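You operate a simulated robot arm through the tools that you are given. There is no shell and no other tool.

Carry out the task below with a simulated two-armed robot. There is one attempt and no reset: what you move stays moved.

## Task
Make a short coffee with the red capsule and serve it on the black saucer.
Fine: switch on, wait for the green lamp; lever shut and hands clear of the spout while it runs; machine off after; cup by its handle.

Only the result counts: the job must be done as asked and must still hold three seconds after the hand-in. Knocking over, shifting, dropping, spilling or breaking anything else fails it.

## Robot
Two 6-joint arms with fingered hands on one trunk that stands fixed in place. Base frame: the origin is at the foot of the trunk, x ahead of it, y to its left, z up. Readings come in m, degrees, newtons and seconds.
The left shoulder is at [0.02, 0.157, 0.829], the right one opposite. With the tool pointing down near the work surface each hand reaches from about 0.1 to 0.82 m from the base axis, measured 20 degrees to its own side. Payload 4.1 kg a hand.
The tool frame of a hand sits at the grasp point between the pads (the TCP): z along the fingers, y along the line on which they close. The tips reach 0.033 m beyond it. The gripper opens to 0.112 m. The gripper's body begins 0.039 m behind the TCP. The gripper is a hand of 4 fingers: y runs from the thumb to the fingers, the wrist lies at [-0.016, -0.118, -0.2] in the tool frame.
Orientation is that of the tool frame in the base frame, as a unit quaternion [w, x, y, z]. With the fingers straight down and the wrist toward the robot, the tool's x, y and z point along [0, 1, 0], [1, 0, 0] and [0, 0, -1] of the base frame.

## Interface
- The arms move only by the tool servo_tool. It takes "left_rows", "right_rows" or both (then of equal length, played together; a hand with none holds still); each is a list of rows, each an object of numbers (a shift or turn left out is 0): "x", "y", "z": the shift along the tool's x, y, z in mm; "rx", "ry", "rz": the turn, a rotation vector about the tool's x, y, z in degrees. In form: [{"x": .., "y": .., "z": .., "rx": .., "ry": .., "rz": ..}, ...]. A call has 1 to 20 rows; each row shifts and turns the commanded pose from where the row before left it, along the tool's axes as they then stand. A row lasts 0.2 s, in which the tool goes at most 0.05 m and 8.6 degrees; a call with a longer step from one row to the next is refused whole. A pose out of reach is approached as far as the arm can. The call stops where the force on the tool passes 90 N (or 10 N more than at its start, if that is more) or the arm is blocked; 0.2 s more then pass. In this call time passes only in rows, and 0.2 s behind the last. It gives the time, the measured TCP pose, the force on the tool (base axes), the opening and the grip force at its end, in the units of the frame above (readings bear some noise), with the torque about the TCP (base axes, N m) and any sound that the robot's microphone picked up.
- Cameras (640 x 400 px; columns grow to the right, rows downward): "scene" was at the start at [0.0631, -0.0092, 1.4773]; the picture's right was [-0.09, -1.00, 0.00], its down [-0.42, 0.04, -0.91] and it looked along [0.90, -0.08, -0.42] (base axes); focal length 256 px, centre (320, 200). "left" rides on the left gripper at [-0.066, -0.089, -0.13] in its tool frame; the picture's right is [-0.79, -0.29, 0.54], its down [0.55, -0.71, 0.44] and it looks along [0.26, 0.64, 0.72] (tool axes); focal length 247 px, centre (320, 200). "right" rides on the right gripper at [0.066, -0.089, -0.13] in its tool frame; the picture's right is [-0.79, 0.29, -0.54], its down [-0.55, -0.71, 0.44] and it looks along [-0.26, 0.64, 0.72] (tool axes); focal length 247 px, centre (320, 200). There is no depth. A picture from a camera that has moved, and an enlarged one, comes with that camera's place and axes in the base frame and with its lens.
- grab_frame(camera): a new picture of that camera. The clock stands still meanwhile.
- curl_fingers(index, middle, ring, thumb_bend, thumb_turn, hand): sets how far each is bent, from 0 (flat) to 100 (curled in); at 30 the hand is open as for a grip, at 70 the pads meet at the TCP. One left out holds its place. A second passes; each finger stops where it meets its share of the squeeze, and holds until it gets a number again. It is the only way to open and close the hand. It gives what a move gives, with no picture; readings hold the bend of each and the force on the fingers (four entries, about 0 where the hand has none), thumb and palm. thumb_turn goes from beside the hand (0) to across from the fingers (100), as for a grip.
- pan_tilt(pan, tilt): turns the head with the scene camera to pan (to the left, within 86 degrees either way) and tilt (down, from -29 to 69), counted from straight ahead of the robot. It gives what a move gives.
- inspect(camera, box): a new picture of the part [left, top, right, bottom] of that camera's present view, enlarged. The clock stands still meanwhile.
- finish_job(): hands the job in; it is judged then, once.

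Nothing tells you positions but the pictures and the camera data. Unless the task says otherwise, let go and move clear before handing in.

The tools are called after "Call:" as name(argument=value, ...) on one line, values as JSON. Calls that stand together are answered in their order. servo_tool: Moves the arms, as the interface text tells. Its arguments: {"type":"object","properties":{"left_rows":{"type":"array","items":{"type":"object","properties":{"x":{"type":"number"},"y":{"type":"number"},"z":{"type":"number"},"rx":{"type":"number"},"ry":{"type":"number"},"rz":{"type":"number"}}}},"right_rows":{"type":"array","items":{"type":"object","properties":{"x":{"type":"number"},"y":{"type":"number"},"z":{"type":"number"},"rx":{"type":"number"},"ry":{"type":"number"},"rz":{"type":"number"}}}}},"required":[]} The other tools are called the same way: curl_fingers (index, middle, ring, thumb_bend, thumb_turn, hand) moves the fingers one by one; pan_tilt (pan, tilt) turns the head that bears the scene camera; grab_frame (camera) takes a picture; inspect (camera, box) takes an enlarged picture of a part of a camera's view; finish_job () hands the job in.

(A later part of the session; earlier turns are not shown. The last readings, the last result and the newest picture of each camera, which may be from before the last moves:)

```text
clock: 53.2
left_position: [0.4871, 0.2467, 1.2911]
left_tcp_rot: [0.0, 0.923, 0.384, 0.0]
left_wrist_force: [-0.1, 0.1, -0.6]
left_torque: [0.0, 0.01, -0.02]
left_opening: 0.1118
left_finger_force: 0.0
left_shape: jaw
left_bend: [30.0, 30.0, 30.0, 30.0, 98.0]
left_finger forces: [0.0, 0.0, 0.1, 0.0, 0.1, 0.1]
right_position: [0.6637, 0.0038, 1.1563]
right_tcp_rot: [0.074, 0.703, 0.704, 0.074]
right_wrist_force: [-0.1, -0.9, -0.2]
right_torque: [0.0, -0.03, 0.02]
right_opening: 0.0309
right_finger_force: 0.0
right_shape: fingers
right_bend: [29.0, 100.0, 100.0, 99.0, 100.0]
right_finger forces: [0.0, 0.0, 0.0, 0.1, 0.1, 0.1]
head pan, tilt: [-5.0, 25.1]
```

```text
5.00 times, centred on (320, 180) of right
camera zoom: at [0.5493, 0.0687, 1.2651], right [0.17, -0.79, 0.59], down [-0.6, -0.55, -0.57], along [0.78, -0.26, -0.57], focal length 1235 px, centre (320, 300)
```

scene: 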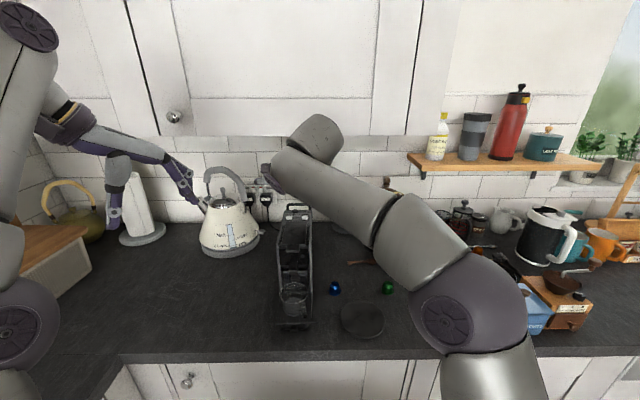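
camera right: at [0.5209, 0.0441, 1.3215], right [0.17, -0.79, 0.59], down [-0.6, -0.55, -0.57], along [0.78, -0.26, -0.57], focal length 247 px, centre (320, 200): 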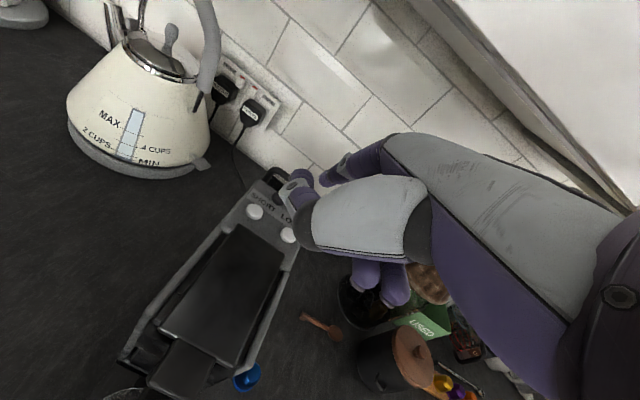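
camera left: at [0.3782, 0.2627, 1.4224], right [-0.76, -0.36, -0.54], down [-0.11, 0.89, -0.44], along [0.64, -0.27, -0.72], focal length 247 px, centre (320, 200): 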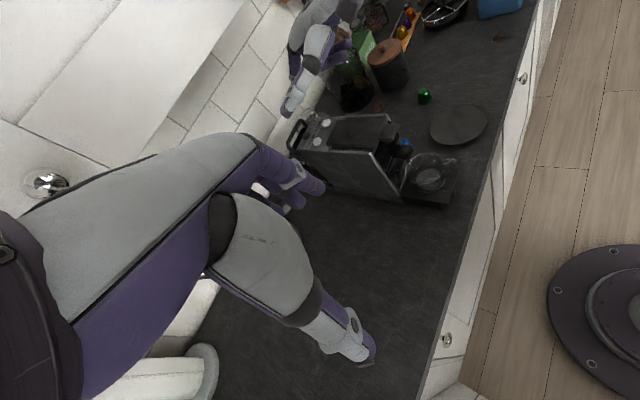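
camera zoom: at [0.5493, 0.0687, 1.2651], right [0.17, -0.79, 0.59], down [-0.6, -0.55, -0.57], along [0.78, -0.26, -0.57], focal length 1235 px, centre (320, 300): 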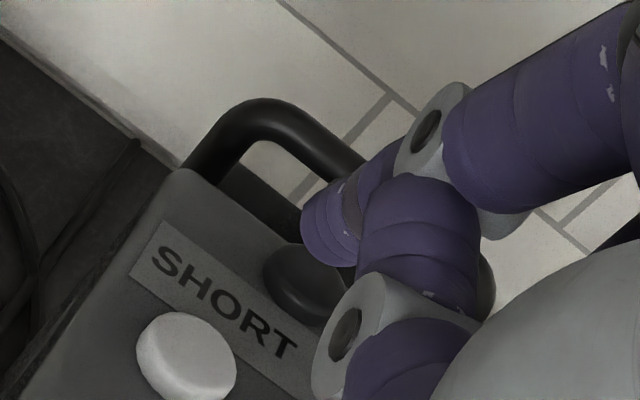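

The fingertip is aligned and just above the ON/OFF button. Pressing straight down in small steps.

Call:
servo_tool(right_rows=[{"y": -1, "z": 5}, {"y": -0.8, "z": 4}])

Call:
inspect(camera="left", box=[280, 90, 360, 150])

Call:
inspect(camera="right", box=[260, 140, 380, 220])

```text
clock: 53.8
left_position: [0.4883, 0.2453, 1.2915]
left_tcp_rot: [0.0, 0.923, 0.384, 0.0]
left_wrist_force: [0.0, 0.3, 0.4]
left_torque: [0.01, 0.01, -0.01]
left_opening: 0.1118
left_finger_force: 0.2
left_shape: jaw
left_bend: [30.0, 30.0, 30.0, 30.0, 98.0]
left_finger forces: [0.0, 0.0, 0.0, 0.0, 0.1, 0.0]
right_position: [0.6636, 0.0049, 1.1469]
right_tcp_rot: [0.075, 0.702, 0.704, 0.074]
right_wrist_force: [1.2, 0.4, 0.4]
right_torque: [-0.02, -0.02, 0.0]
right_opening: 0.0314
right_finger_force: 0.0
right_shape: fingers
right_bend: [29.0, 100.0, 100.0, 99.0, 100.0]
right_finger forces: [0.1, 0.0, 0.0, 0.0, 0.1, 0.0]
head pan, tilt: [-5.0, 25.1]
```

```text
6.67 times, centred on (320, 120) of left
camera zoom: at [0.3787, 0.2629, 1.4223], right [-0.76, -0.36, -0.54], down [-0.11, 0.89, -0.44], along [0.64, -0.27, -0.72], focal length 1646 px, centre (320, 733)
```

zoom: 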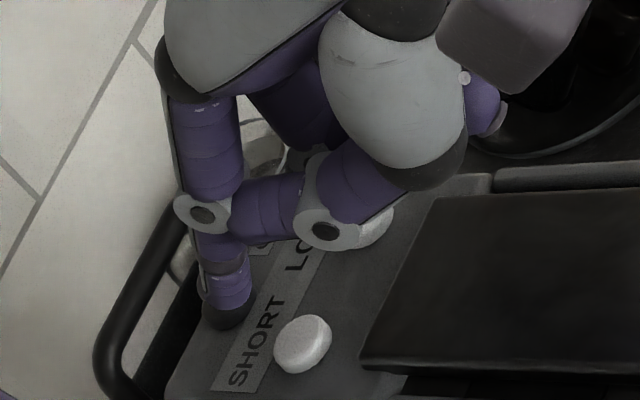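

```text
5.00 times, centred on (320, 180) of right
camera zoom: at [0.5482, 0.0697, 1.2555], right [0.17, -0.79, 0.59], down [-0.6, -0.55, -0.57], along [0.78, -0.26, -0.57], focal length 1235 px, centre (320, 300)
```

zoom: 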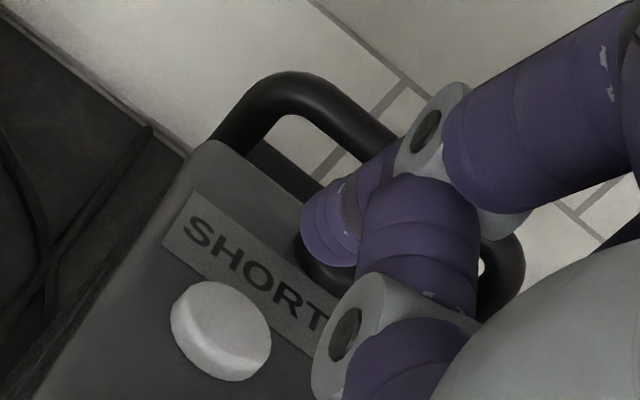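

The tip is right over the button with no contact yet. Lowering further in 2–3 mm steps.

Call:
servo_tool(right_rows=[{"y": -0.6, "z": 3}, {"y": -0.4, "z": 2}])

Call:
inspect(camera="left", box=[280, 90, 360, 150])

```text
clock: 54.4
left_position: [0.4879, 0.2471, 1.2911]
left_tcp_rot: [0.0, 0.924, 0.383, -0.001]
left_wrist_force: [0.5, 0.7, 0.0]
left_torque: [-0.02, 0.01, 0.04]
left_opening: 0.112
left_finger_force: 0.1
left_shape: jaw
left_bend: [30.0, 30.0, 30.0, 30.0, 98.0]
left_finger forces: [0.0, 0.0, 0.0, 0.0, 0.0, 0.0]
right_position: [0.6627, 0.0055, 1.1425]
right_tcp_rot: [0.074, 0.703, 0.704, 0.074]
right_wrist_force: [0.6, -0.6, 0.1]
right_torque: [-0.01, 0.01, 0.02]
right_opening: 0.0313
right_finger_force: 0.1
right_shape: fingers
right_bend: [29.0, 100.0, 100.0, 99.0, 100.0]
right_finger forces: [0.0, 0.0, 0.1, 0.0, 0.0, 0.0]
head pan, tilt: [-5.0, 25.1]
```

```text
6.67 times, centred on (320, 120) of left
camera zoom: at [0.3787, 0.2629, 1.4223], right [-0.76, -0.36, -0.54], down [-0.11, 0.89, -0.44], along [0.64, -0.27, -0.72], focal length 1646 px, centre (320, 733)
```

zoom: 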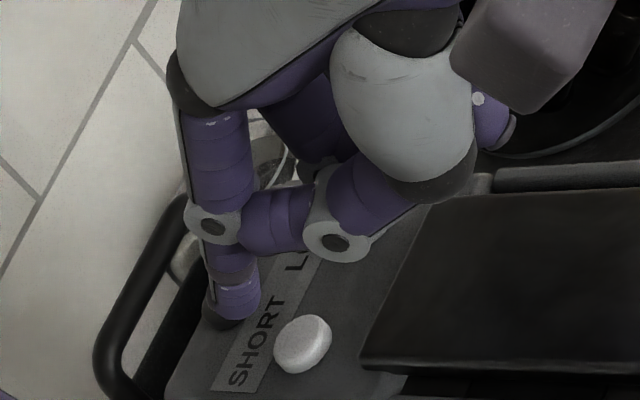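

Still no contact force; the tip covers the button. Continuing down.

Call:
servo_tool(right_rows=[{"y": 0.6, "z": 2.5}, {"y": 0.2, "z": 2.5}])

Call:
inspect(camera="left", box=[280, 90, 360, 150])

Call:
inspect(camera="right", box=[260, 140, 380, 220])

```text
clock: 55.0
left_position: [0.4883, 0.2471, 1.292]
left_tcp_rot: [0.0, 0.923, 0.384, -0.001]
left_wrist_force: [0.4, 0.1, 0.2]
left_torque: [0.04, 0.02, -0.02]
left_opening: 0.112
left_finger_force: 0.1
left_shape: jaw
left_bend: [30.0, 30.0, 30.0, 30.0, 98.0]
left_finger forces: [0.0, 0.1, 0.0, 0.1, 0.1, 0.1]
right_position: [0.6663, 0.0048, 1.1367]
right_tcp_rot: [0.074, 0.701, 0.705, 0.074]
right_wrist_force: [0.3, -0.3, 0.0]
right_torque: [-0.02, -0.01, 0.0]
right_opening: 0.0311
right_finger_force: 0.0
right_shape: fingers
right_bend: [29.0, 100.0, 100.0, 99.0, 100.0]
right_finger forces: [0.0, 0.0, 0.1, 0.0, 0.0, 0.0]
head pan, tilt: [-5.0, 25.1]
```

```text
6.67 times, centred on (320, 120) of left
camera zoom: at [0.3787, 0.2629, 1.4223], right [-0.76, -0.36, -0.54], down [-0.11, 0.89, -0.44], along [0.64, -0.27, -0.72], focal length 1646 px, centre (320, 733)
```

zoom: 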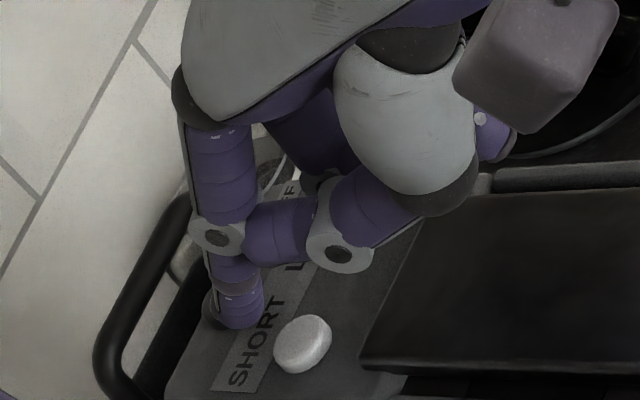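

```text
5.00 times, centred on (320, 180) of right
camera zoom: at [0.5504, 0.0695, 1.246], right [0.17, -0.79, 0.59], down [-0.6, -0.55, -0.57], along [0.78, -0.26, -0.57], focal length 1235 px, centre (320, 300)
```

zoom: 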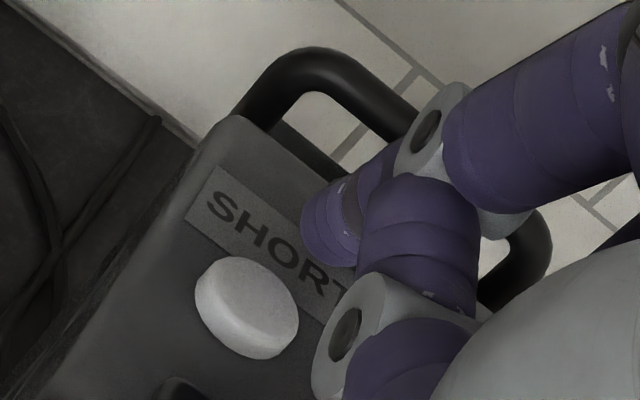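

The tip should be at the button's level, yet no force appears. I check the front lamp and look closer at the fingertip from both cameras.

Call:
inspect(camera="scene", box=[270, 200, 330, 260])

Call:
inspect(camera="left", box=[292, 108, 332, 138])

Call:
inspect(camera="right", box=[290, 140, 350, 190])

```text
6.67 times, centred on (300, 230) of scene
camera zoom: at [0.063, -0.0092, 1.4773], right [-0.09, -1.0, 0.0], down [-0.42, 0.04, -0.91], along [0.9, -0.08, -0.42], focal length 1704 px, centre (453, 0)
```

zoom: 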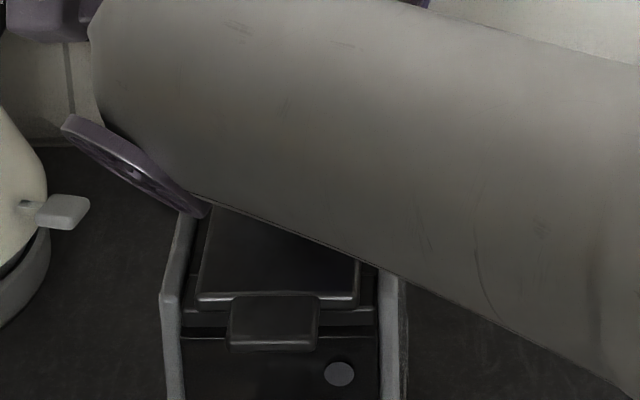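

```text
13.33 times, centred on (312, 123) of left
camera zoom: at [0.3787, 0.2629, 1.4223], right [-0.76, -0.36, -0.54], down [-0.11, 0.89, -0.44], along [0.64, -0.27, -0.72], focal length 3293 px, centre (427, 1227)
```

zoom: 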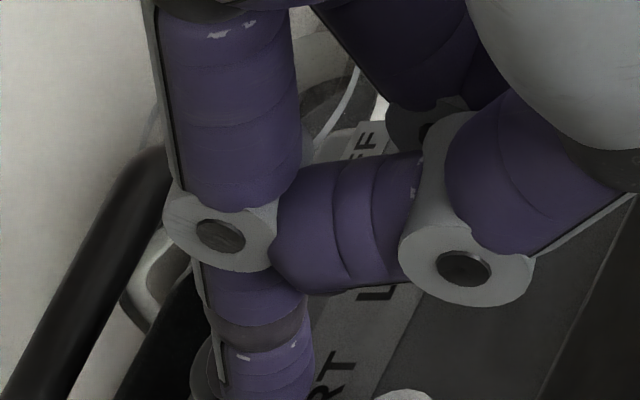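

```text
8.00 times, centred on (320, 165) of right
camera zoom: at [0.5504, 0.0695, 1.246], right [0.17, -0.79, 0.59], down [-0.6, -0.55, -0.57], along [0.78, -0.26, -0.57], focal length 1976 px, centre (320, 480)
```

zoom: 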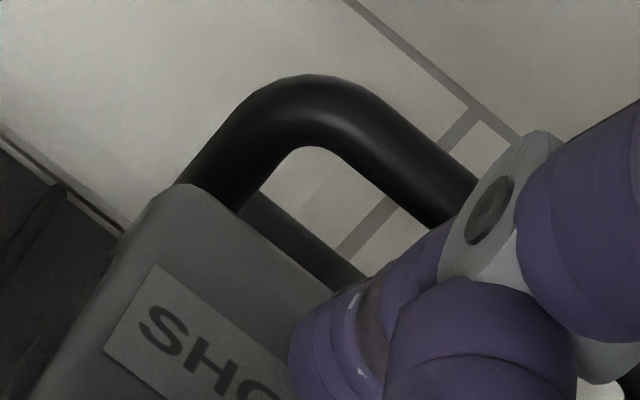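

Comparing both views, the tip is about 8 mm in front of and 6 mm left of the ON/OFF button, hovering over the panel. I raise slightly and correct.

Call:
servo_tool(right_rows=[{"y": 1.5, "z": -7}, {"x": -6, "y": 8, "z": 1.7}])

Call:
inspect(camera="left", box=[288, 104, 336, 134])

Call:
inspect(camera="right", box=[270, 150, 366, 210])

```text
clock: 55.6
left_position: [0.4875, 0.2463, 1.2906]
left_tcp_rot: [0.0, 0.924, 0.383, 0.0]
left_wrist_force: [0.5, 0.3, -0.5]
left_torque: [0.0, 0.01, -0.03]
left_opening: 0.1119
left_finger_force: 0.1
left_shape: jaw
left_bend: [30.0, 30.0, 30.0, 30.0, 98.0]
left_finger forces: [0.1, 0.1, 0.1, 0.1, 0.0, 0.0]
right_position: [0.6763, -0.0008, 1.1436]
right_tcp_rot: [0.074, 0.703, 0.703, 0.074]
right_wrist_force: [-1.0, 0.1, -0.3]
right_torque: [-0.01, 0.0, 0.01]
right_opening: 0.0312
right_finger_force: 0.0
right_shape: fingers
right_bend: [29.0, 100.0, 100.0, 99.0, 100.0]
right_finger forces: [0.0, 0.0, 0.0, 0.0, 0.0, 0.0]
head pan, tilt: [-5.0, 25.1]
```

```text
13.33 times, centred on (312, 119) of left
camera zoom: at [0.3786, 0.2629, 1.4223], right [-0.76, -0.36, -0.54], down [-0.11, 0.89, -0.44], along [0.64, -0.27, -0.72], focal length 3293 px, centre (427, 1280)
```

zoom: 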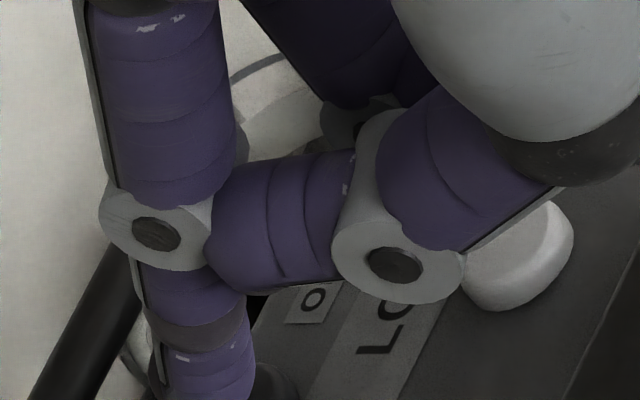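

```text
6.67 times, centred on (318, 180) of right
camera zoom: at [0.5603, 0.0643, 1.2527], right [0.17, -0.79, 0.59], down [-0.6, -0.55, -0.57], along [0.78, -0.26, -0.57], focal length 1646 px, centre (333, 333)
```

zoom: 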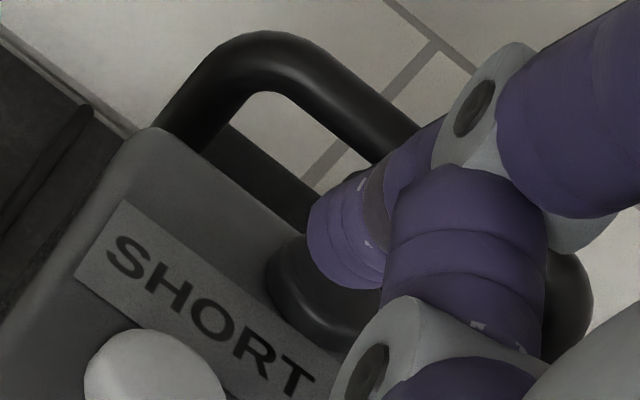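

In the right view the tip will land on the button when lowered. I check the left view a bit lower in the frame before pressing.

Call:
inspect(camera="left", box=[284, 112, 332, 142])

```text
13.33 times, centred on (308, 127) of left
camera zoom: at [0.3786, 0.2629, 1.4223], right [-0.76, -0.36, -0.54], down [-0.11, 0.89, -0.44], along [0.64, -0.27, -0.72], focal length 3293 px, centre (480, 1173)
```

zoom: 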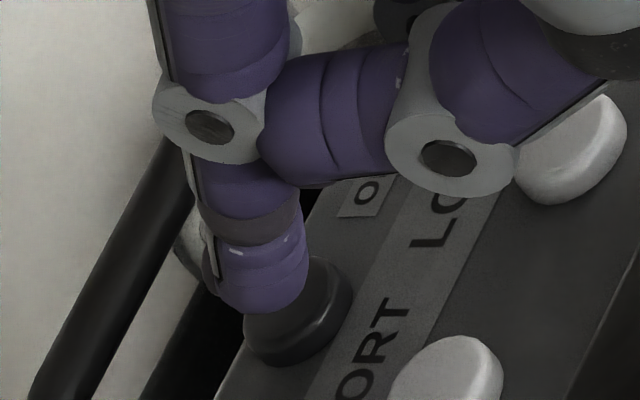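

The tip sits over the button within a few mm in both views. I nudge 2 mm right and press down.

Call:
servo_tool(right_rows=[{"x": -2, "y": -0.8, "z": 4}, {"y": -0.6, "z": 3}])

Call:
inspect(camera="left", box=[284, 112, 332, 142])

Call:
inspect(camera="right", box=[270, 150, 366, 210])

```text
clock: 56.2
left_position: [0.4879, 0.2477, 1.2919]
left_tcp_rot: [0.001, 0.923, 0.384, -0.001]
left_wrist_force: [-0.3, 1.1, 1.0]
left_torque: [0.01, -0.02, -0.02]
left_opening: 0.1117
left_finger_force: 0.1
left_shape: jaw
left_bend: [30.0, 30.0, 30.0, 30.0, 98.0]
left_finger forces: [0.0, 0.0, 0.0, 0.1, 0.1, 0.0]
right_position: [0.6752, -0.0017, 1.1366]
right_tcp_rot: [0.074, 0.703, 0.704, 0.074]
right_wrist_force: [1.0, 0.3, -0.9]
right_torque: [-0.01, 0.01, 0.02]
right_opening: 0.0312
right_finger_force: 0.0
right_shape: fingers
right_bend: [29.0, 100.0, 100.0, 99.0, 100.0]
right_finger forces: [0.1, 0.1, 0.0, 0.0, 0.1, 0.0]
head pan, tilt: [-5.0, 25.1]
```

```text
13.33 times, centred on (308, 127) of left
camera zoom: at [0.3787, 0.2629, 1.4223], right [-0.76, -0.36, -0.54], down [-0.11, 0.89, -0.44], along [0.64, -0.27, -0.72], focal length 3293 px, centre (480, 1173)
```

zoom: 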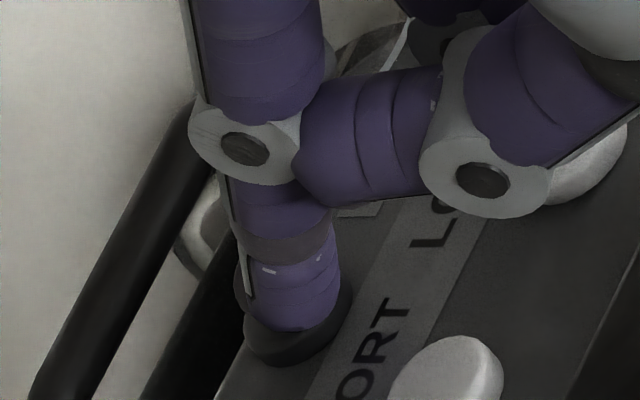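

```text
6.67 times, centred on (318, 180) of right
camera zoom: at [0.5597, 0.0628, 1.2461], right [0.17, -0.79, 0.59], down [-0.6, -0.55, -0.57], along [0.78, -0.26, -0.57], focal length 1646 px, centre (333, 333)
```

zoom: 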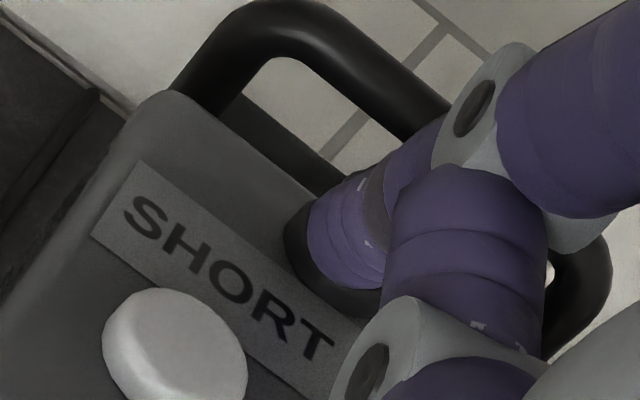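

The tip is centred on the button in both views. Pressing a few mm more.

Call:
servo_tool(right_rows=[{"y": -0.4, "z": 2}, {"y": -0.4, "z": 2}])

Call:
inspect(camera="scene", box=[270, 220, 330, 260])

Call:
inspect(camera="left", box=[284, 112, 332, 142])

```text
clock: 56.8
left_position: [0.4882, 0.2459, 1.2918]
left_tcp_rot: [0.0, 0.923, 0.384, 0.001]
left_wrist_force: [-0.1, 0.4, -0.5]
left_torque: [0.02, 0.01, 0.0]
left_opening: 0.112
left_finger_force: 0.0
left_shape: jaw
left_bend: [30.0, 30.0, 30.0, 30.0, 98.0]
left_finger forces: [0.1, 0.0, 0.0, 0.0, 0.0, 0.1]
right_position: [0.6742, -0.0019, 1.134]
right_tcp_rot: [0.074, 0.703, 0.703, 0.075]
right_wrist_force: [0.0, 0.2, 1.6]
right_torque: [0.0, -0.09, 0.05]
right_opening: 0.0315
right_finger_force: 0.6
right_shape: fingers
right_bend: [28.0, 100.0, 100.0, 99.0, 100.0]
right_finger forces: [1.2, 0.0, 0.0, 0.0, 0.1, 0.0]
head pan, tilt: [-5.0, 25.1]
heard: click
```

```text
10.00 times, centred on (300, 240) of scene
camera zoom: at [0.063, -0.0092, 1.4773], right [-0.09, -1.0, 0.0], down [-0.42, 0.04, -0.91], along [0.9, -0.08, -0.42], focal length 2556 px, centre (520, -200)
```

zoom: 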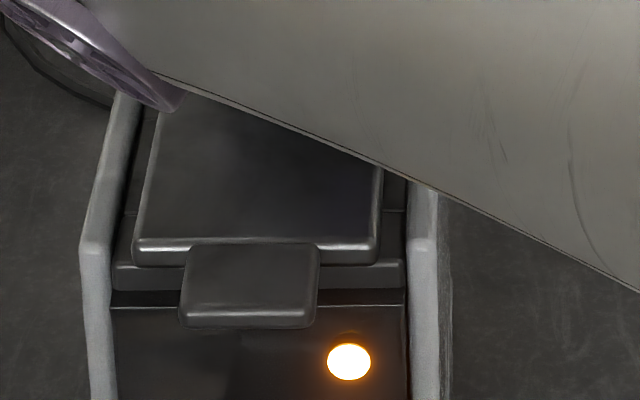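

```text
13.33 times, centred on (308, 127) of left
camera zoom: at [0.3787, 0.2629, 1.4223], right [-0.76, -0.36, -0.54], down [-0.11, 0.89, -0.44], along [0.64, -0.27, -0.72], focal length 3293 px, centre (480, 1173)
```

zoom: 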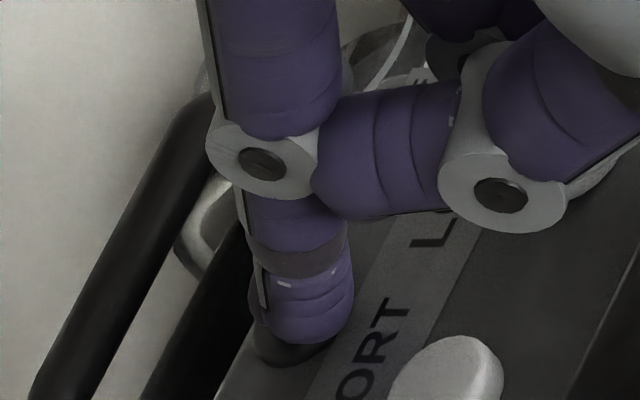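

A click was heard and the lamp glows amber: the machine is heating. I raise the finger and move to hover above SHORT while waiting.

Call:
servo_tool(right_rows=[{"y": 4, "z": -20}, {"x": 9, "y": -20, "z": -4}, {"x": 9, "y": -20, "z": -4}])

Call:
inspect(camera="left", box=[284, 100, 348, 140])

Call:
inspect(camera="right", box=[250, 150, 346, 210])

Call:
inspect(camera="scene", box=[270, 220, 330, 260])

```text
clock: 57.6
left_position: [0.487, 0.2468, 1.2916]
left_tcp_rot: [0.0, 0.923, 0.384, 0.0]
left_wrist_force: [-0.4, 0.5, -0.7]
left_torque: [0.02, -0.02, -0.02]
left_opening: 0.1118
left_finger_force: 0.0
left_shape: jaw
left_bend: [30.0, 30.0, 30.0, 30.0, 98.0]
left_finger forces: [0.0, 0.1, 0.0, 0.0, 0.0, 0.1]
right_position: [0.6324, 0.0144, 1.1519]
right_tcp_rot: [0.073, 0.702, 0.705, 0.074]
right_wrist_force: [0.1, -0.3, 0.4]
right_torque: [0.0, 0.03, -0.03]
right_opening: 0.0314
right_finger_force: 0.1
right_shape: fingers
right_bend: [28.0, 100.0, 100.0, 99.0, 100.0]
right_finger forces: [0.0, 0.0, 0.0, 0.0, 0.0, 0.1]
head pan, tilt: [-5.0, 25.1]
```

```text
10.00 times, centred on (316, 120) of left
camera zoom: at [0.379, 0.2629, 1.4222], right [-0.76, -0.36, -0.54], down [-0.11, 0.89, -0.44], along [0.64, -0.27, -0.72], focal length 2470 px, centre (360, 1000)
```

zoom: 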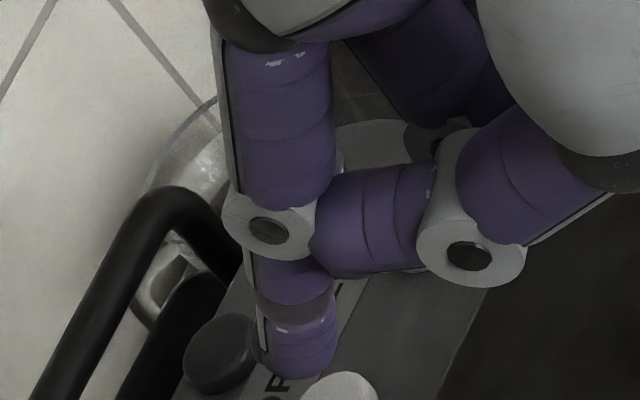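

```text
6.67 times, centred on (298, 180) of right
camera zoom: at [0.5177, 0.0795, 1.2613], right [0.17, -0.79, 0.59], down [-0.6, -0.55, -0.57], along [0.78, -0.26, -0.57], focal length 1646 px, centre (467, 333)
```

zoom: 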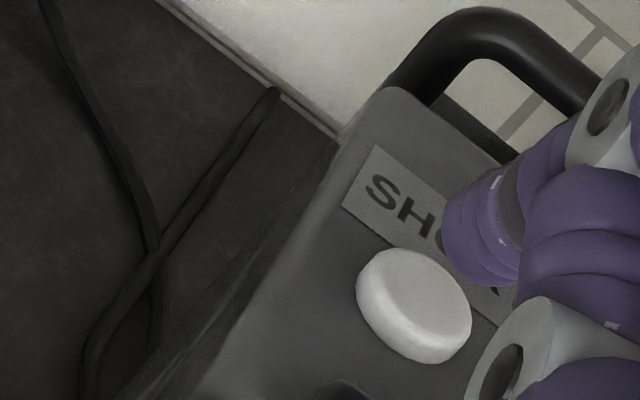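

```text
10.00 times, centred on (300, 240) of scene
camera zoom: at [0.0633, -0.0092, 1.4773], right [-0.09, -1.0, 0.0], down [-0.42, 0.04, -0.91], along [0.9, -0.08, -0.42], focal length 2556 px, centre (520, -200)
```

zoom: 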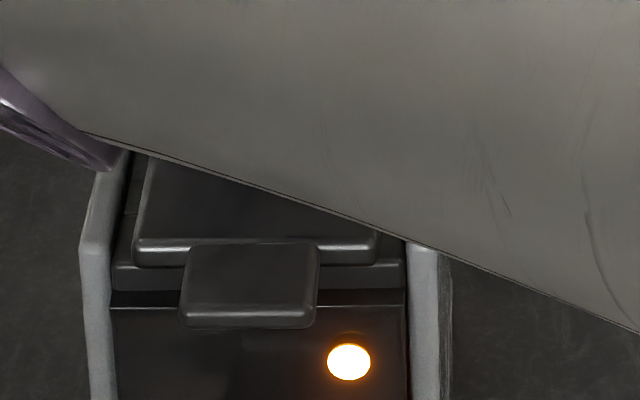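

The tip is positioned above SHORT and the lamp is still amber. I hold still and wait.

Call:
servo_tool(right_rows=[{"z": 0}, {"z": 0}, {"z": 0}, {"z": 0}, {"z": 0}, {"z": 0}, {"z": 0}, {"z": 0}, {"z": 0}, {"z": 0}, {"z": 0}, {"z": 0}, {"z": 0}, {"z": 0}, {"z": 0}])

Call:
inspect(camera="scene", box=[270, 220, 330, 260])

```text
clock: 60.8
left_position: [0.4871, 0.2466, 1.2913]
left_tcp_rot: [0.0, 0.924, 0.383, 0.0]
left_wrist_force: [-0.6, 0.9, -0.1]
left_torque: [0.0, -0.01, -0.02]
left_opening: 0.1116
left_finger_force: 0.2
left_shape: jaw
left_bend: [30.0, 30.0, 30.0, 30.0, 98.0]
left_finger forces: [0.0, 0.0, 0.0, 0.0, 0.0, 0.0]
right_position: [0.6321, 0.015, 1.1523]
right_tcp_rot: [0.074, 0.703, 0.704, 0.074]
right_wrist_force: [0.1, 0.7, 0.1]
right_torque: [-0.02, 0.0, -0.01]
right_opening: 0.0312
right_finger_force: 0.2
right_shape: fingers
right_bend: [28.0, 100.0, 100.0, 99.0, 100.0]
right_finger forces: [0.0, 0.0, 0.0, 0.1, 0.0, 0.1]
head pan, tilt: [-5.0, 25.1]
```

```text
10.00 times, centred on (300, 240) of scene
camera zoom: at [0.0631, -0.0092, 1.4773], right [-0.09, -1.0, 0.0], down [-0.42, 0.04, -0.91], along [0.9, -0.08, -0.42], focal length 2556 px, centre (520, -200)
```

zoom: 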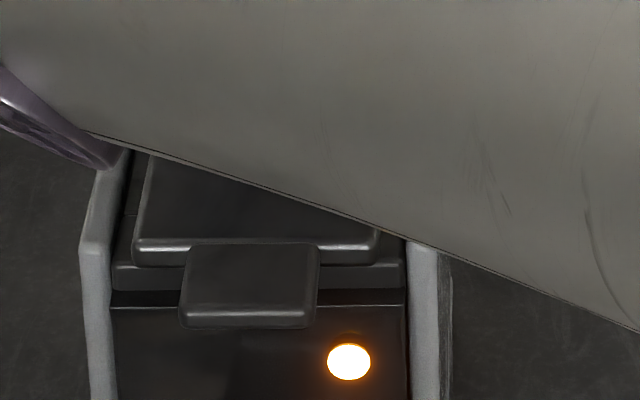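

Still amber. I keep waiting.

Call:
servo_tool(right_rows=[{"z": 0}, {"z": 0}, {"z": 0}, {"z": 0}, {"z": 0}, {"z": 0}, {"z": 0}, {"z": 0}, {"z": 0}, {"z": 0}, {"z": 0}, {"z": 0}, {"z": 0}, {"z": 0}, {"z": 0}, {"z": 0}, {"z": 0}, {"z": 0}, {"z": 0}, {"z": 0}])

Call:
inspect(camera="scene", box=[270, 220, 330, 260])

```text
clock: 65.0
left_position: [0.4891, 0.2466, 1.2917]
left_tcp_rot: [0.0, 0.924, 0.383, 0.0]
left_wrist_force: [-0.3, 1.0, -0.1]
left_torque: [0.01, 0.02, -0.03]
left_opening: 0.1119
left_finger_force: 0.0
left_shape: jaw
left_bend: [30.0, 30.0, 30.0, 30.0, 98.0]
left_finger forces: [0.0, 0.0, 0.0, 0.1, 0.0, 0.0]
right_position: [0.6335, 0.0141, 1.1525]
right_tcp_rot: [0.074, 0.702, 0.704, 0.074]
right_wrist_force: [0.0, 0.0, 0.1]
right_torque: [-0.02, -0.01, 0.0]
right_opening: 0.0313
right_finger_force: 0.0
right_shape: fingers
right_bend: [28.0, 100.0, 100.0, 99.0, 100.0]
right_finger forces: [0.0, 0.0, 0.0, 0.0, 0.1, 0.0]
head pan, tilt: [-5.0, 25.1]
```

```text
10.00 times, centred on (300, 240) of scene
camera zoom: at [0.0631, -0.0092, 1.4773], right [-0.09, -1.0, 0.0], down [-0.42, 0.04, -0.91], along [0.9, -0.08, -0.42], focal length 2556 px, centre (520, -200)
```

zoom: 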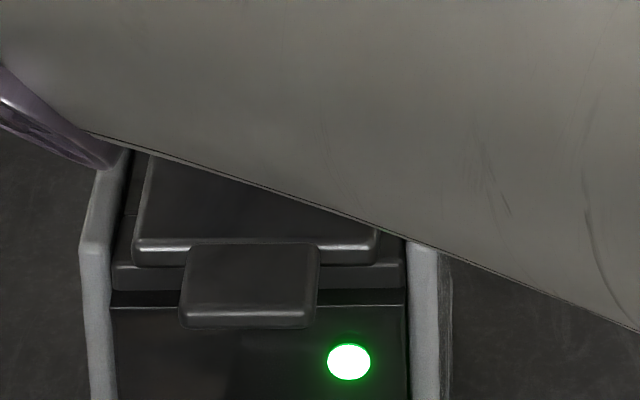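

The lamp is green. I lower toward SHORT and check alignment before pressing.

Call:
servo_tool(right_rows=[{"y": 0, "z": 5}, {"y": -0.6, "z": 5}])

Call:
inspect(camera="left", box=[292, 108, 340, 138])

Call:
inspect(camera="right", box=[270, 150, 366, 210])

```text
clock: 65.6
left_position: [0.4879, 0.2457, 1.2906]
left_tcp_rot: [0.0, 0.924, 0.383, 0.0]
left_wrist_force: [0.1, -0.4, 0.2]
left_torque: [0.02, 0.04, 0.01]
left_opening: 0.1117
left_finger_force: 0.0
left_shape: jaw
left_bend: [30.0, 30.0, 30.0, 30.0, 98.0]
left_finger forces: [0.1, 0.1, 0.0, 0.0, 0.0, 0.0]
right_position: [0.6343, 0.0147, 1.1422]
right_tcp_rot: [0.074, 0.703, 0.703, 0.074]
right_wrist_force: [-0.5, -0.1, 0.0]
right_torque: [0.0, -0.01, 0.0]
right_opening: 0.0311
right_finger_force: 0.1
right_shape: fingers
right_bend: [28.0, 100.0, 100.0, 99.0, 100.0]
right_finger forces: [0.0, 0.0, 0.0, 0.0, 0.0, 0.0]
head pan, tilt: [-5.0, 25.1]
```

```text
13.33 times, centred on (316, 123) of left
camera zoom: at [0.3787, 0.2629, 1.4223], right [-0.76, -0.36, -0.54], down [-0.11, 0.89, -0.44], along [0.64, -0.27, -0.72], focal length 3293 px, centre (373, 1227)
```

zoom: 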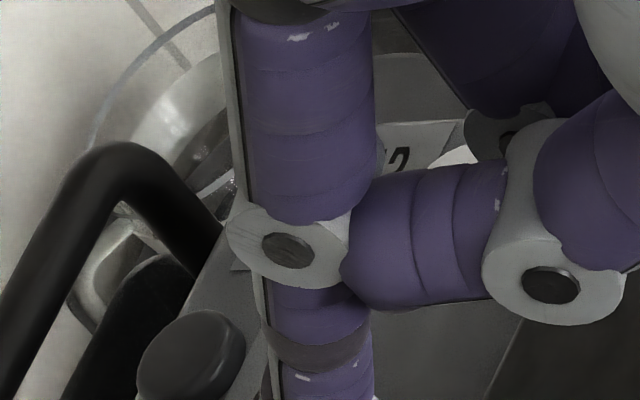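

```text
6.67 times, centred on (318, 180) of right
camera zoom: at [0.5191, 0.0791, 1.2512], right [0.17, -0.79, 0.59], down [-0.6, -0.55, -0.57], along [0.78, -0.26, -0.57], focal length 1646 px, centre (333, 333)
```

zoom: 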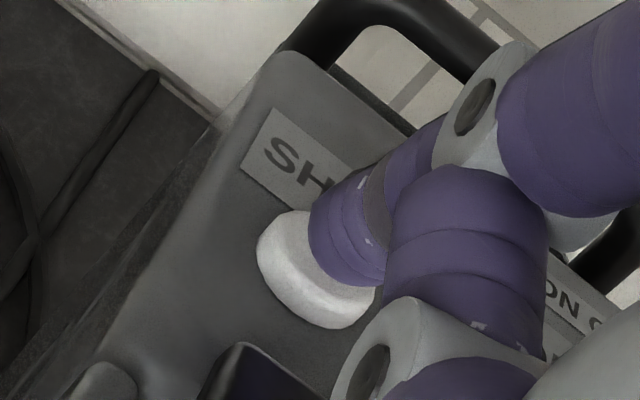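

Alignment in the right camera matches the ON/OFF press. One more look from the left, then press.

Call:
servo_tool(right_rows=[{"y": -0.8, "z": 4}])

Call:
inspect(camera="left", box=[292, 118, 340, 148])

Call:
inspect(camera="right", box=[270, 150, 366, 210])

```text
clock: 66.0
left_position: [0.4888, 0.2458, 1.292]
left_tcp_rot: [-0.001, 0.924, 0.383, -0.001]
left_wrist_force: [0.2, 0.8, -0.1]
left_torque: [0.02, 0.03, 0.03]
left_opening: 0.1119
left_finger_force: 0.0
left_shape: jaw
left_bend: [30.0, 30.0, 30.0, 30.0, 98.0]
left_finger forces: [0.0, 0.0, 0.0, 0.0, 0.0, 0.0]
right_position: [0.6339, 0.0142, 1.1384]
right_tcp_rot: [0.073, 0.703, 0.704, 0.074]
right_wrist_force: [0.1, 0.1, -0.6]
right_torque: [-0.01, 0.0, -0.05]
right_opening: 0.0314
right_finger_force: 0.1
right_shape: fingers
right_bend: [28.0, 100.0, 100.0, 99.0, 100.0]
right_finger forces: [0.0, 0.0, 0.0, 0.0, 0.1, 0.0]
head pan, tilt: [-5.0, 25.1]
```

```text
13.33 times, centred on (316, 133) of left
camera zoom: at [0.3787, 0.2629, 1.4223], right [-0.76, -0.36, -0.54], down [-0.11, 0.89, -0.44], along [0.64, -0.27, -0.72], focal length 3293 px, centre (373, 1093)
```

zoom: 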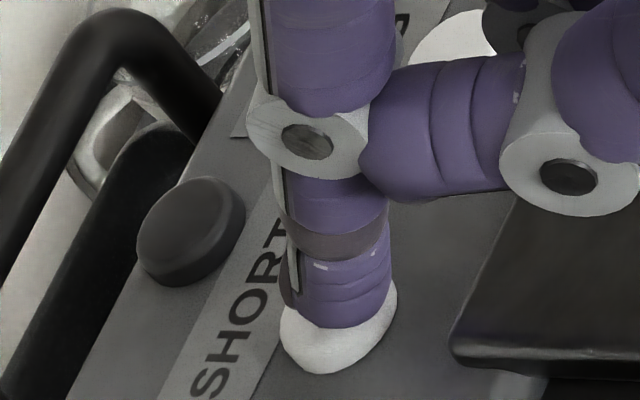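

```text
6.67 times, centred on (318, 180) of right
camera zoom: at [0.519, 0.0794, 1.2466], right [0.17, -0.79, 0.59], down [-0.6, -0.55, -0.57], along [0.78, -0.26, -0.57], focal length 1646 px, centre (333, 333)
```

zoom: 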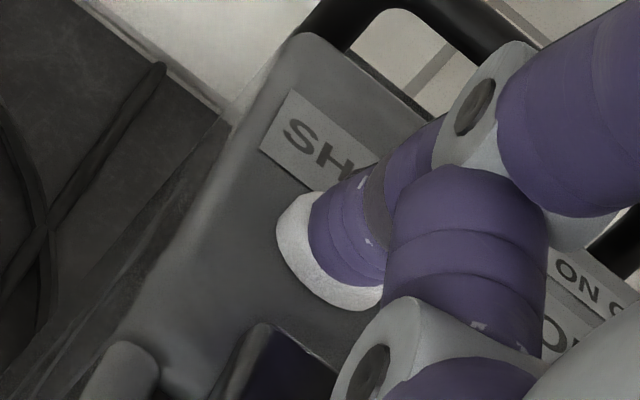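

The fingertip is squarely on SHORT. Pressing now.

Call:
servo_tool(right_rows=[{"y": -0.4, "z": 2}, {"y": -0.4, "z": 2}])

Call:
inspect(camera="scene", box=[260, 220, 340, 320])

```text
clock: 66.6
left_position: [0.4884, 0.2461, 1.292]
left_tcp_rot: [0.0, 0.923, 0.384, 0.001]
left_wrist_force: [0.6, -0.3, -0.2]
left_torque: [0.01, 0.01, 0.02]
left_opening: 0.1118
left_finger_force: 0.1
left_shape: jaw
left_bend: [30.0, 30.0, 30.0, 30.0, 98.0]
left_finger forces: [0.1, 0.0, 0.0, 0.1, 0.1, 0.0]
right_position: [0.6345, 0.015, 1.1331]
right_tcp_rot: [0.074, 0.703, 0.704, 0.074]
right_wrist_force: [0.5, -0.5, 0.7]
right_torque: [0.02, -0.05, -0.04]
right_opening: 0.0313
right_finger_force: 1.0
right_shape: fingers
right_bend: [28.0, 100.0, 100.0, 99.0, 100.0]
right_finger forces: [1.2, 0.1, 0.1, 0.0, 0.0, 0.0]
head pan, tilt: [-5.0, 25.1]
heard: click
```

```text
4.00 times, centred on (300, 270) of scene
camera zoom: at [0.063, -0.0092, 1.4773], right [-0.09, -1.0, 0.0], down [-0.42, 0.04, -0.91], along [0.9, -0.08, -0.42], focal length 1022 px, centre (400, -80)
```

zoom: 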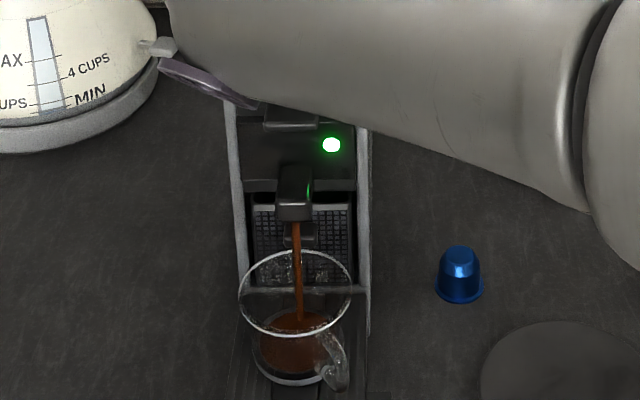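

Coffee is pouring into the cup. I raise the finger off the button and hover near ON/OFF while it runs.

Call:
servo_tool(right_rows=[{"y": 4, "z": -20}, {"x": -8.5, "y": 20, "z": 4}, {"x": -8.5, "y": 20, "z": 4}])

Call:
servo_tool(right_rows=[{"z": 0}, {"z": 0}, {"z": 0}, {"z": 0}, {"z": 0}, {"z": 0}, {"z": 0}, {"z": 0}, {"z": 0}, {"z": 0}, {"z": 0}, {"z": 0}, {"z": 0}, {"z": 0}, {"z": 0}])

Call:
inspect(camera="scene", box=[260, 220, 340, 320])

```text
clock: 67.4
left_position: [0.4873, 0.2469, 1.2923]
left_tcp_rot: [0.0, 0.923, 0.384, -0.001]
left_wrist_force: [-0.7, 1.0, 0.7]
left_torque: [-0.03, 0.0, -0.01]
left_opening: 0.1118
left_finger_force: 0.1
left_shape: jaw
left_bend: [30.0, 30.0, 30.0, 30.0, 98.0]
left_finger forces: [0.1, 0.0, 0.0, 0.1, 0.0, 0.1]
right_position: [0.6765, -0.0008, 1.1549]
right_tcp_rot: [0.074, 0.702, 0.705, 0.074]
right_wrist_force: [-0.1, -0.2, 0.4]
right_torque: [0.01, 0.0, -0.01]
right_opening: 0.0312
right_finger_force: 0.1
right_shape: fingers
right_bend: [28.0, 100.0, 100.0, 99.0, 100.0]
right_finger forces: [0.1, 0.0, 0.0, 0.0, 0.0, 0.0]
head pan, tilt: [-5.0, 25.1]
```

```text
clock: 70.6
left_position: [0.4879, 0.2463, 1.2903]
left_tcp_rot: [0.0, 0.923, 0.384, 0.0]
left_wrist_force: [0.3, -0.2, 0.1]
left_torque: [-0.01, -0.02, 0.02]
left_opening: 0.1116
left_finger_force: 0.0
left_shape: jaw
left_bend: [30.0, 30.0, 30.0, 30.0, 98.0]
left_finger forces: [0.0, 0.0, 0.0, 0.1, 0.0, 0.1]
right_position: [0.6762, -0.0009, 1.1554]
right_tcp_rot: [0.073, 0.702, 0.704, 0.073]
right_wrist_force: [0.1, 0.3, -0.7]
right_torque: [-0.01, 0.01, -0.01]
right_opening: 0.0312
right_finger_force: 0.1
right_shape: fingers
right_bend: [28.0, 100.0, 100.0, 99.0, 100.0]
right_finger forces: [0.0, 0.1, 0.1, 0.0, 0.0, 0.0]
head pan, tilt: [-5.0, 25.1]
```

```text
4.00 times, centred on (300, 270) of scene
camera zoom: at [0.0631, -0.0092, 1.4773], right [-0.09, -1.0, 0.0], down [-0.42, 0.04, -0.91], along [0.9, -0.08, -0.42], focal length 1022 px, centre (400, -80)
```

zoom: 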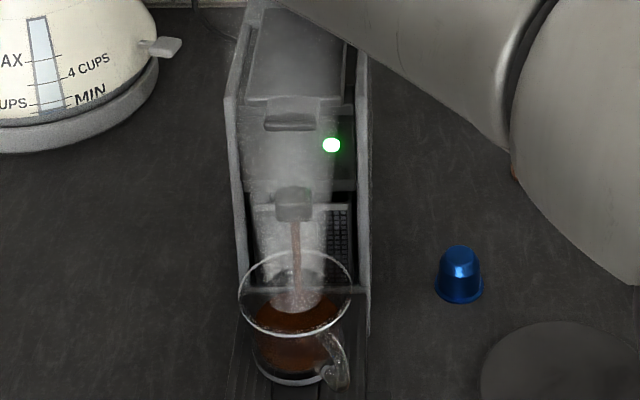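

Coffee is still running, with steam rising. I keep waiting.

Call:
servo_tool(right_rows=[{"z": 0}, {"z": 0}, {"z": 0}, {"z": 0}, {"z": 0}, {"z": 0}, {"z": 0}, {"z": 0}, {"z": 0}, {"z": 0}])

Call:
inspect(camera="scene", box=[260, 220, 340, 320])

```text
clock: 72.8
left_position: [0.4888, 0.2465, 1.2926]
left_tcp_rot: [0.0, 0.924, 0.384, 0.0]
left_wrist_force: [0.5, 0.7, 0.0]
left_torque: [0.0, 0.04, 0.0]
left_opening: 0.1117
left_finger_force: 0.0
left_shape: jaw
left_bend: [30.0, 30.0, 30.0, 30.0, 98.0]
left_finger forces: [0.0, 0.0, 0.1, 0.0, 0.0, 0.1]
right_position: [0.6762, -0.001, 1.1555]
right_tcp_rot: [0.074, 0.703, 0.704, 0.073]
right_wrist_force: [-0.1, 0.3, 0.2]
right_torque: [0.01, -0.02, 0.02]
right_opening: 0.0314
right_finger_force: 0.1
right_shape: fingers
right_bend: [28.0, 100.0, 100.0, 99.0, 100.0]
right_finger forces: [0.1, 0.0, 0.0, 0.0, 0.1, 0.0]
head pan, tilt: [-5.0, 25.1]
```

```text
4.00 times, centred on (300, 270) of scene
camera zoom: at [0.0631, -0.0092, 1.4773], right [-0.09, -1.0, 0.0], down [-0.42, 0.04, -0.91], along [0.9, -0.08, -0.42], focal length 1022 px, centre (400, -80)
```

zoom: 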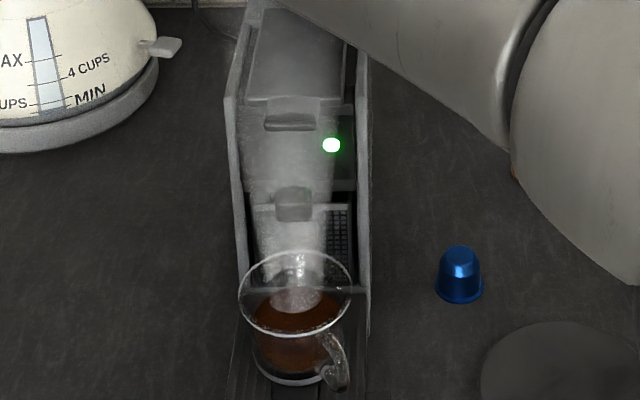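

The flow has stopped; the short coffee is in the cup. Next I switch the machine off, lowering to ON/OFF and checking alignment.

Call:
servo_tool(right_rows=[{"x": -1, "y": -3, "z": 6}, {"y": -2, "z": 7}, {"y": -0.8, "z": 4}])

Call:
inspect(camera="left", box=[284, 112, 332, 142])

Call:
inspect(camera="right", box=[270, 150, 366, 210])

Call:
inspect(camera="scene", box=[260, 220, 340, 320])

```text
clock: 73.6
left_position: [0.4878, 0.247, 1.2924]
left_tcp_rot: [0.0, 0.924, 0.383, 0.0]
left_wrist_force: [-1.0, 0.8, -0.1]
left_torque: [-0.02, 0.02, 0.01]
left_opening: 0.1118
left_finger_force: 0.1
left_shape: jaw
left_bend: [30.0, 30.0, 30.0, 30.0, 98.0]
left_finger forces: [0.2, 0.1, 0.0, 0.0, 0.0, 0.0]
right_position: [0.6735, -0.0022, 1.1367]
right_tcp_rot: [0.073, 0.702, 0.704, 0.074]
right_wrist_force: [-0.3, 0.5, 1.0]
right_torque: [-0.01, 0.01, -0.02]
right_opening: 0.0313
right_finger_force: 0.0
right_shape: fingers
right_bend: [28.0, 100.0, 100.0, 99.0, 100.0]
right_finger forces: [0.0, 0.0, 0.0, 0.0, 0.1, 0.0]
head pan, tilt: [-5.0, 25.1]
```

```text
13.33 times, centred on (308, 127) of left
camera zoom: at [0.3787, 0.2629, 1.4223], right [-0.76, -0.36, -0.54], down [-0.11, 0.89, -0.44], along [0.64, -0.27, -0.72], focal length 3293 px, centre (480, 1173)
```

zoom: 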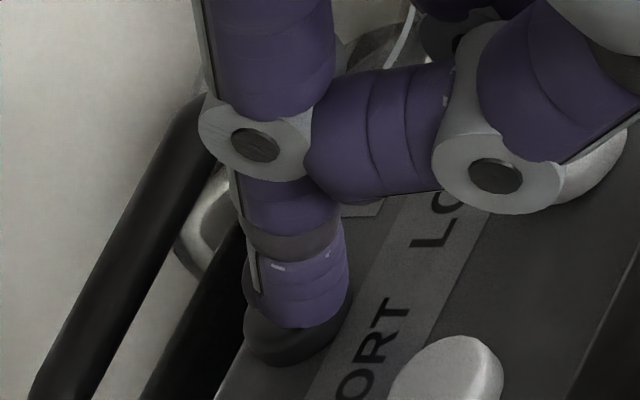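

```text
6.67 times, centred on (318, 180) of right
camera zoom: at [0.5576, 0.0624, 1.2461], right [0.17, -0.79, 0.59], down [-0.6, -0.55, -0.57], along [0.78, -0.26, -0.57], focal length 1646 px, centre (333, 333)
```

zoom: 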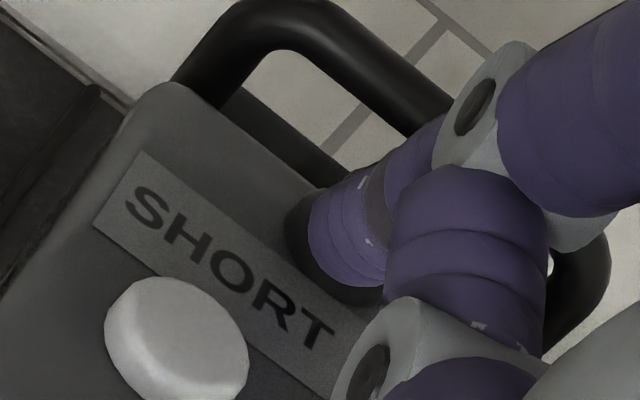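

```text
4.00 times, centred on (300, 270) of scene
camera zoom: at [0.0631, -0.0092, 1.4773], right [-0.09, -1.0, 0.0], down [-0.42, 0.04, -0.91], along [0.9, -0.08, -0.42], focal length 1022 px, centre (400, -80)
```

zoom: 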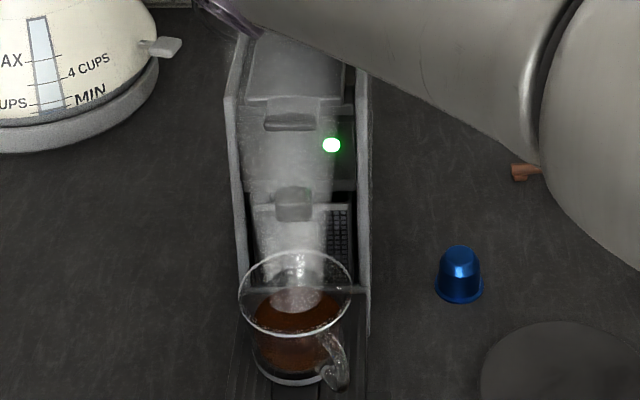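

The tip is centred on ON/OFF and the flow has ended. Pressing to switch off.

Call:
servo_tool(right_rows=[{"y": -0.4, "z": 2}, {"y": -0.4, "z": 2}])

Call:
inspect(camera="scene", box=[260, 220, 340, 320])

```text
clock: 74.2
left_position: [0.4878, 0.2474, 1.2918]
left_tcp_rot: [-0.001, 0.924, 0.383, 0.0]
left_wrist_force: [-0.4, 0.0, -0.1]
left_torque: [0.02, 0.01, 0.0]
left_opening: 0.1119
left_finger_force: 0.0
left_shape: jaw
left_bend: [30.0, 30.0, 30.0, 30.0, 98.0]
left_finger forces: [0.0, 0.0, 0.0, 0.1, 0.0, 0.0]
right_position: [0.6736, -0.0024, 1.1341]
right_tcp_rot: [0.074, 0.703, 0.703, 0.074]
right_wrist_force: [0.2, 0.0, 0.7]
right_torque: [0.04, -0.07, -0.02]
right_opening: 0.0313
right_finger_force: 0.7
right_shape: fingers
right_bend: [28.0, 100.0, 100.0, 99.0, 100.0]
right_finger forces: [1.2, 0.1, 0.1, 0.1, 0.0, 0.1]
head pan, tilt: [-5.0, 25.1]
heard: click
```

```text
4.00 times, centred on (300, 270) of scene
camera zoom: at [0.063, -0.0092, 1.4773], right [-0.09, -1.0, 0.0], down [-0.42, 0.04, -0.91], along [0.9, -0.08, -0.42], focal length 1022 px, centre (400, -80)
```

zoom: 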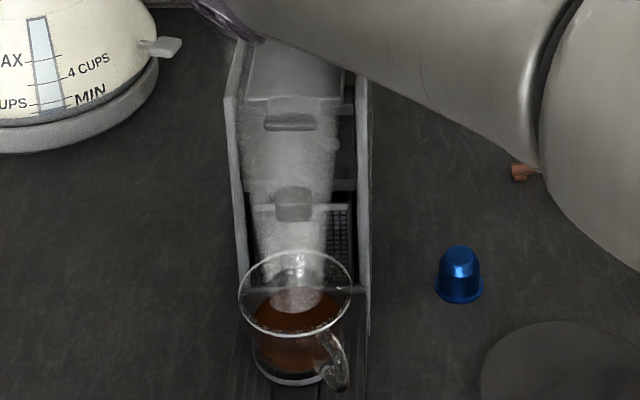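

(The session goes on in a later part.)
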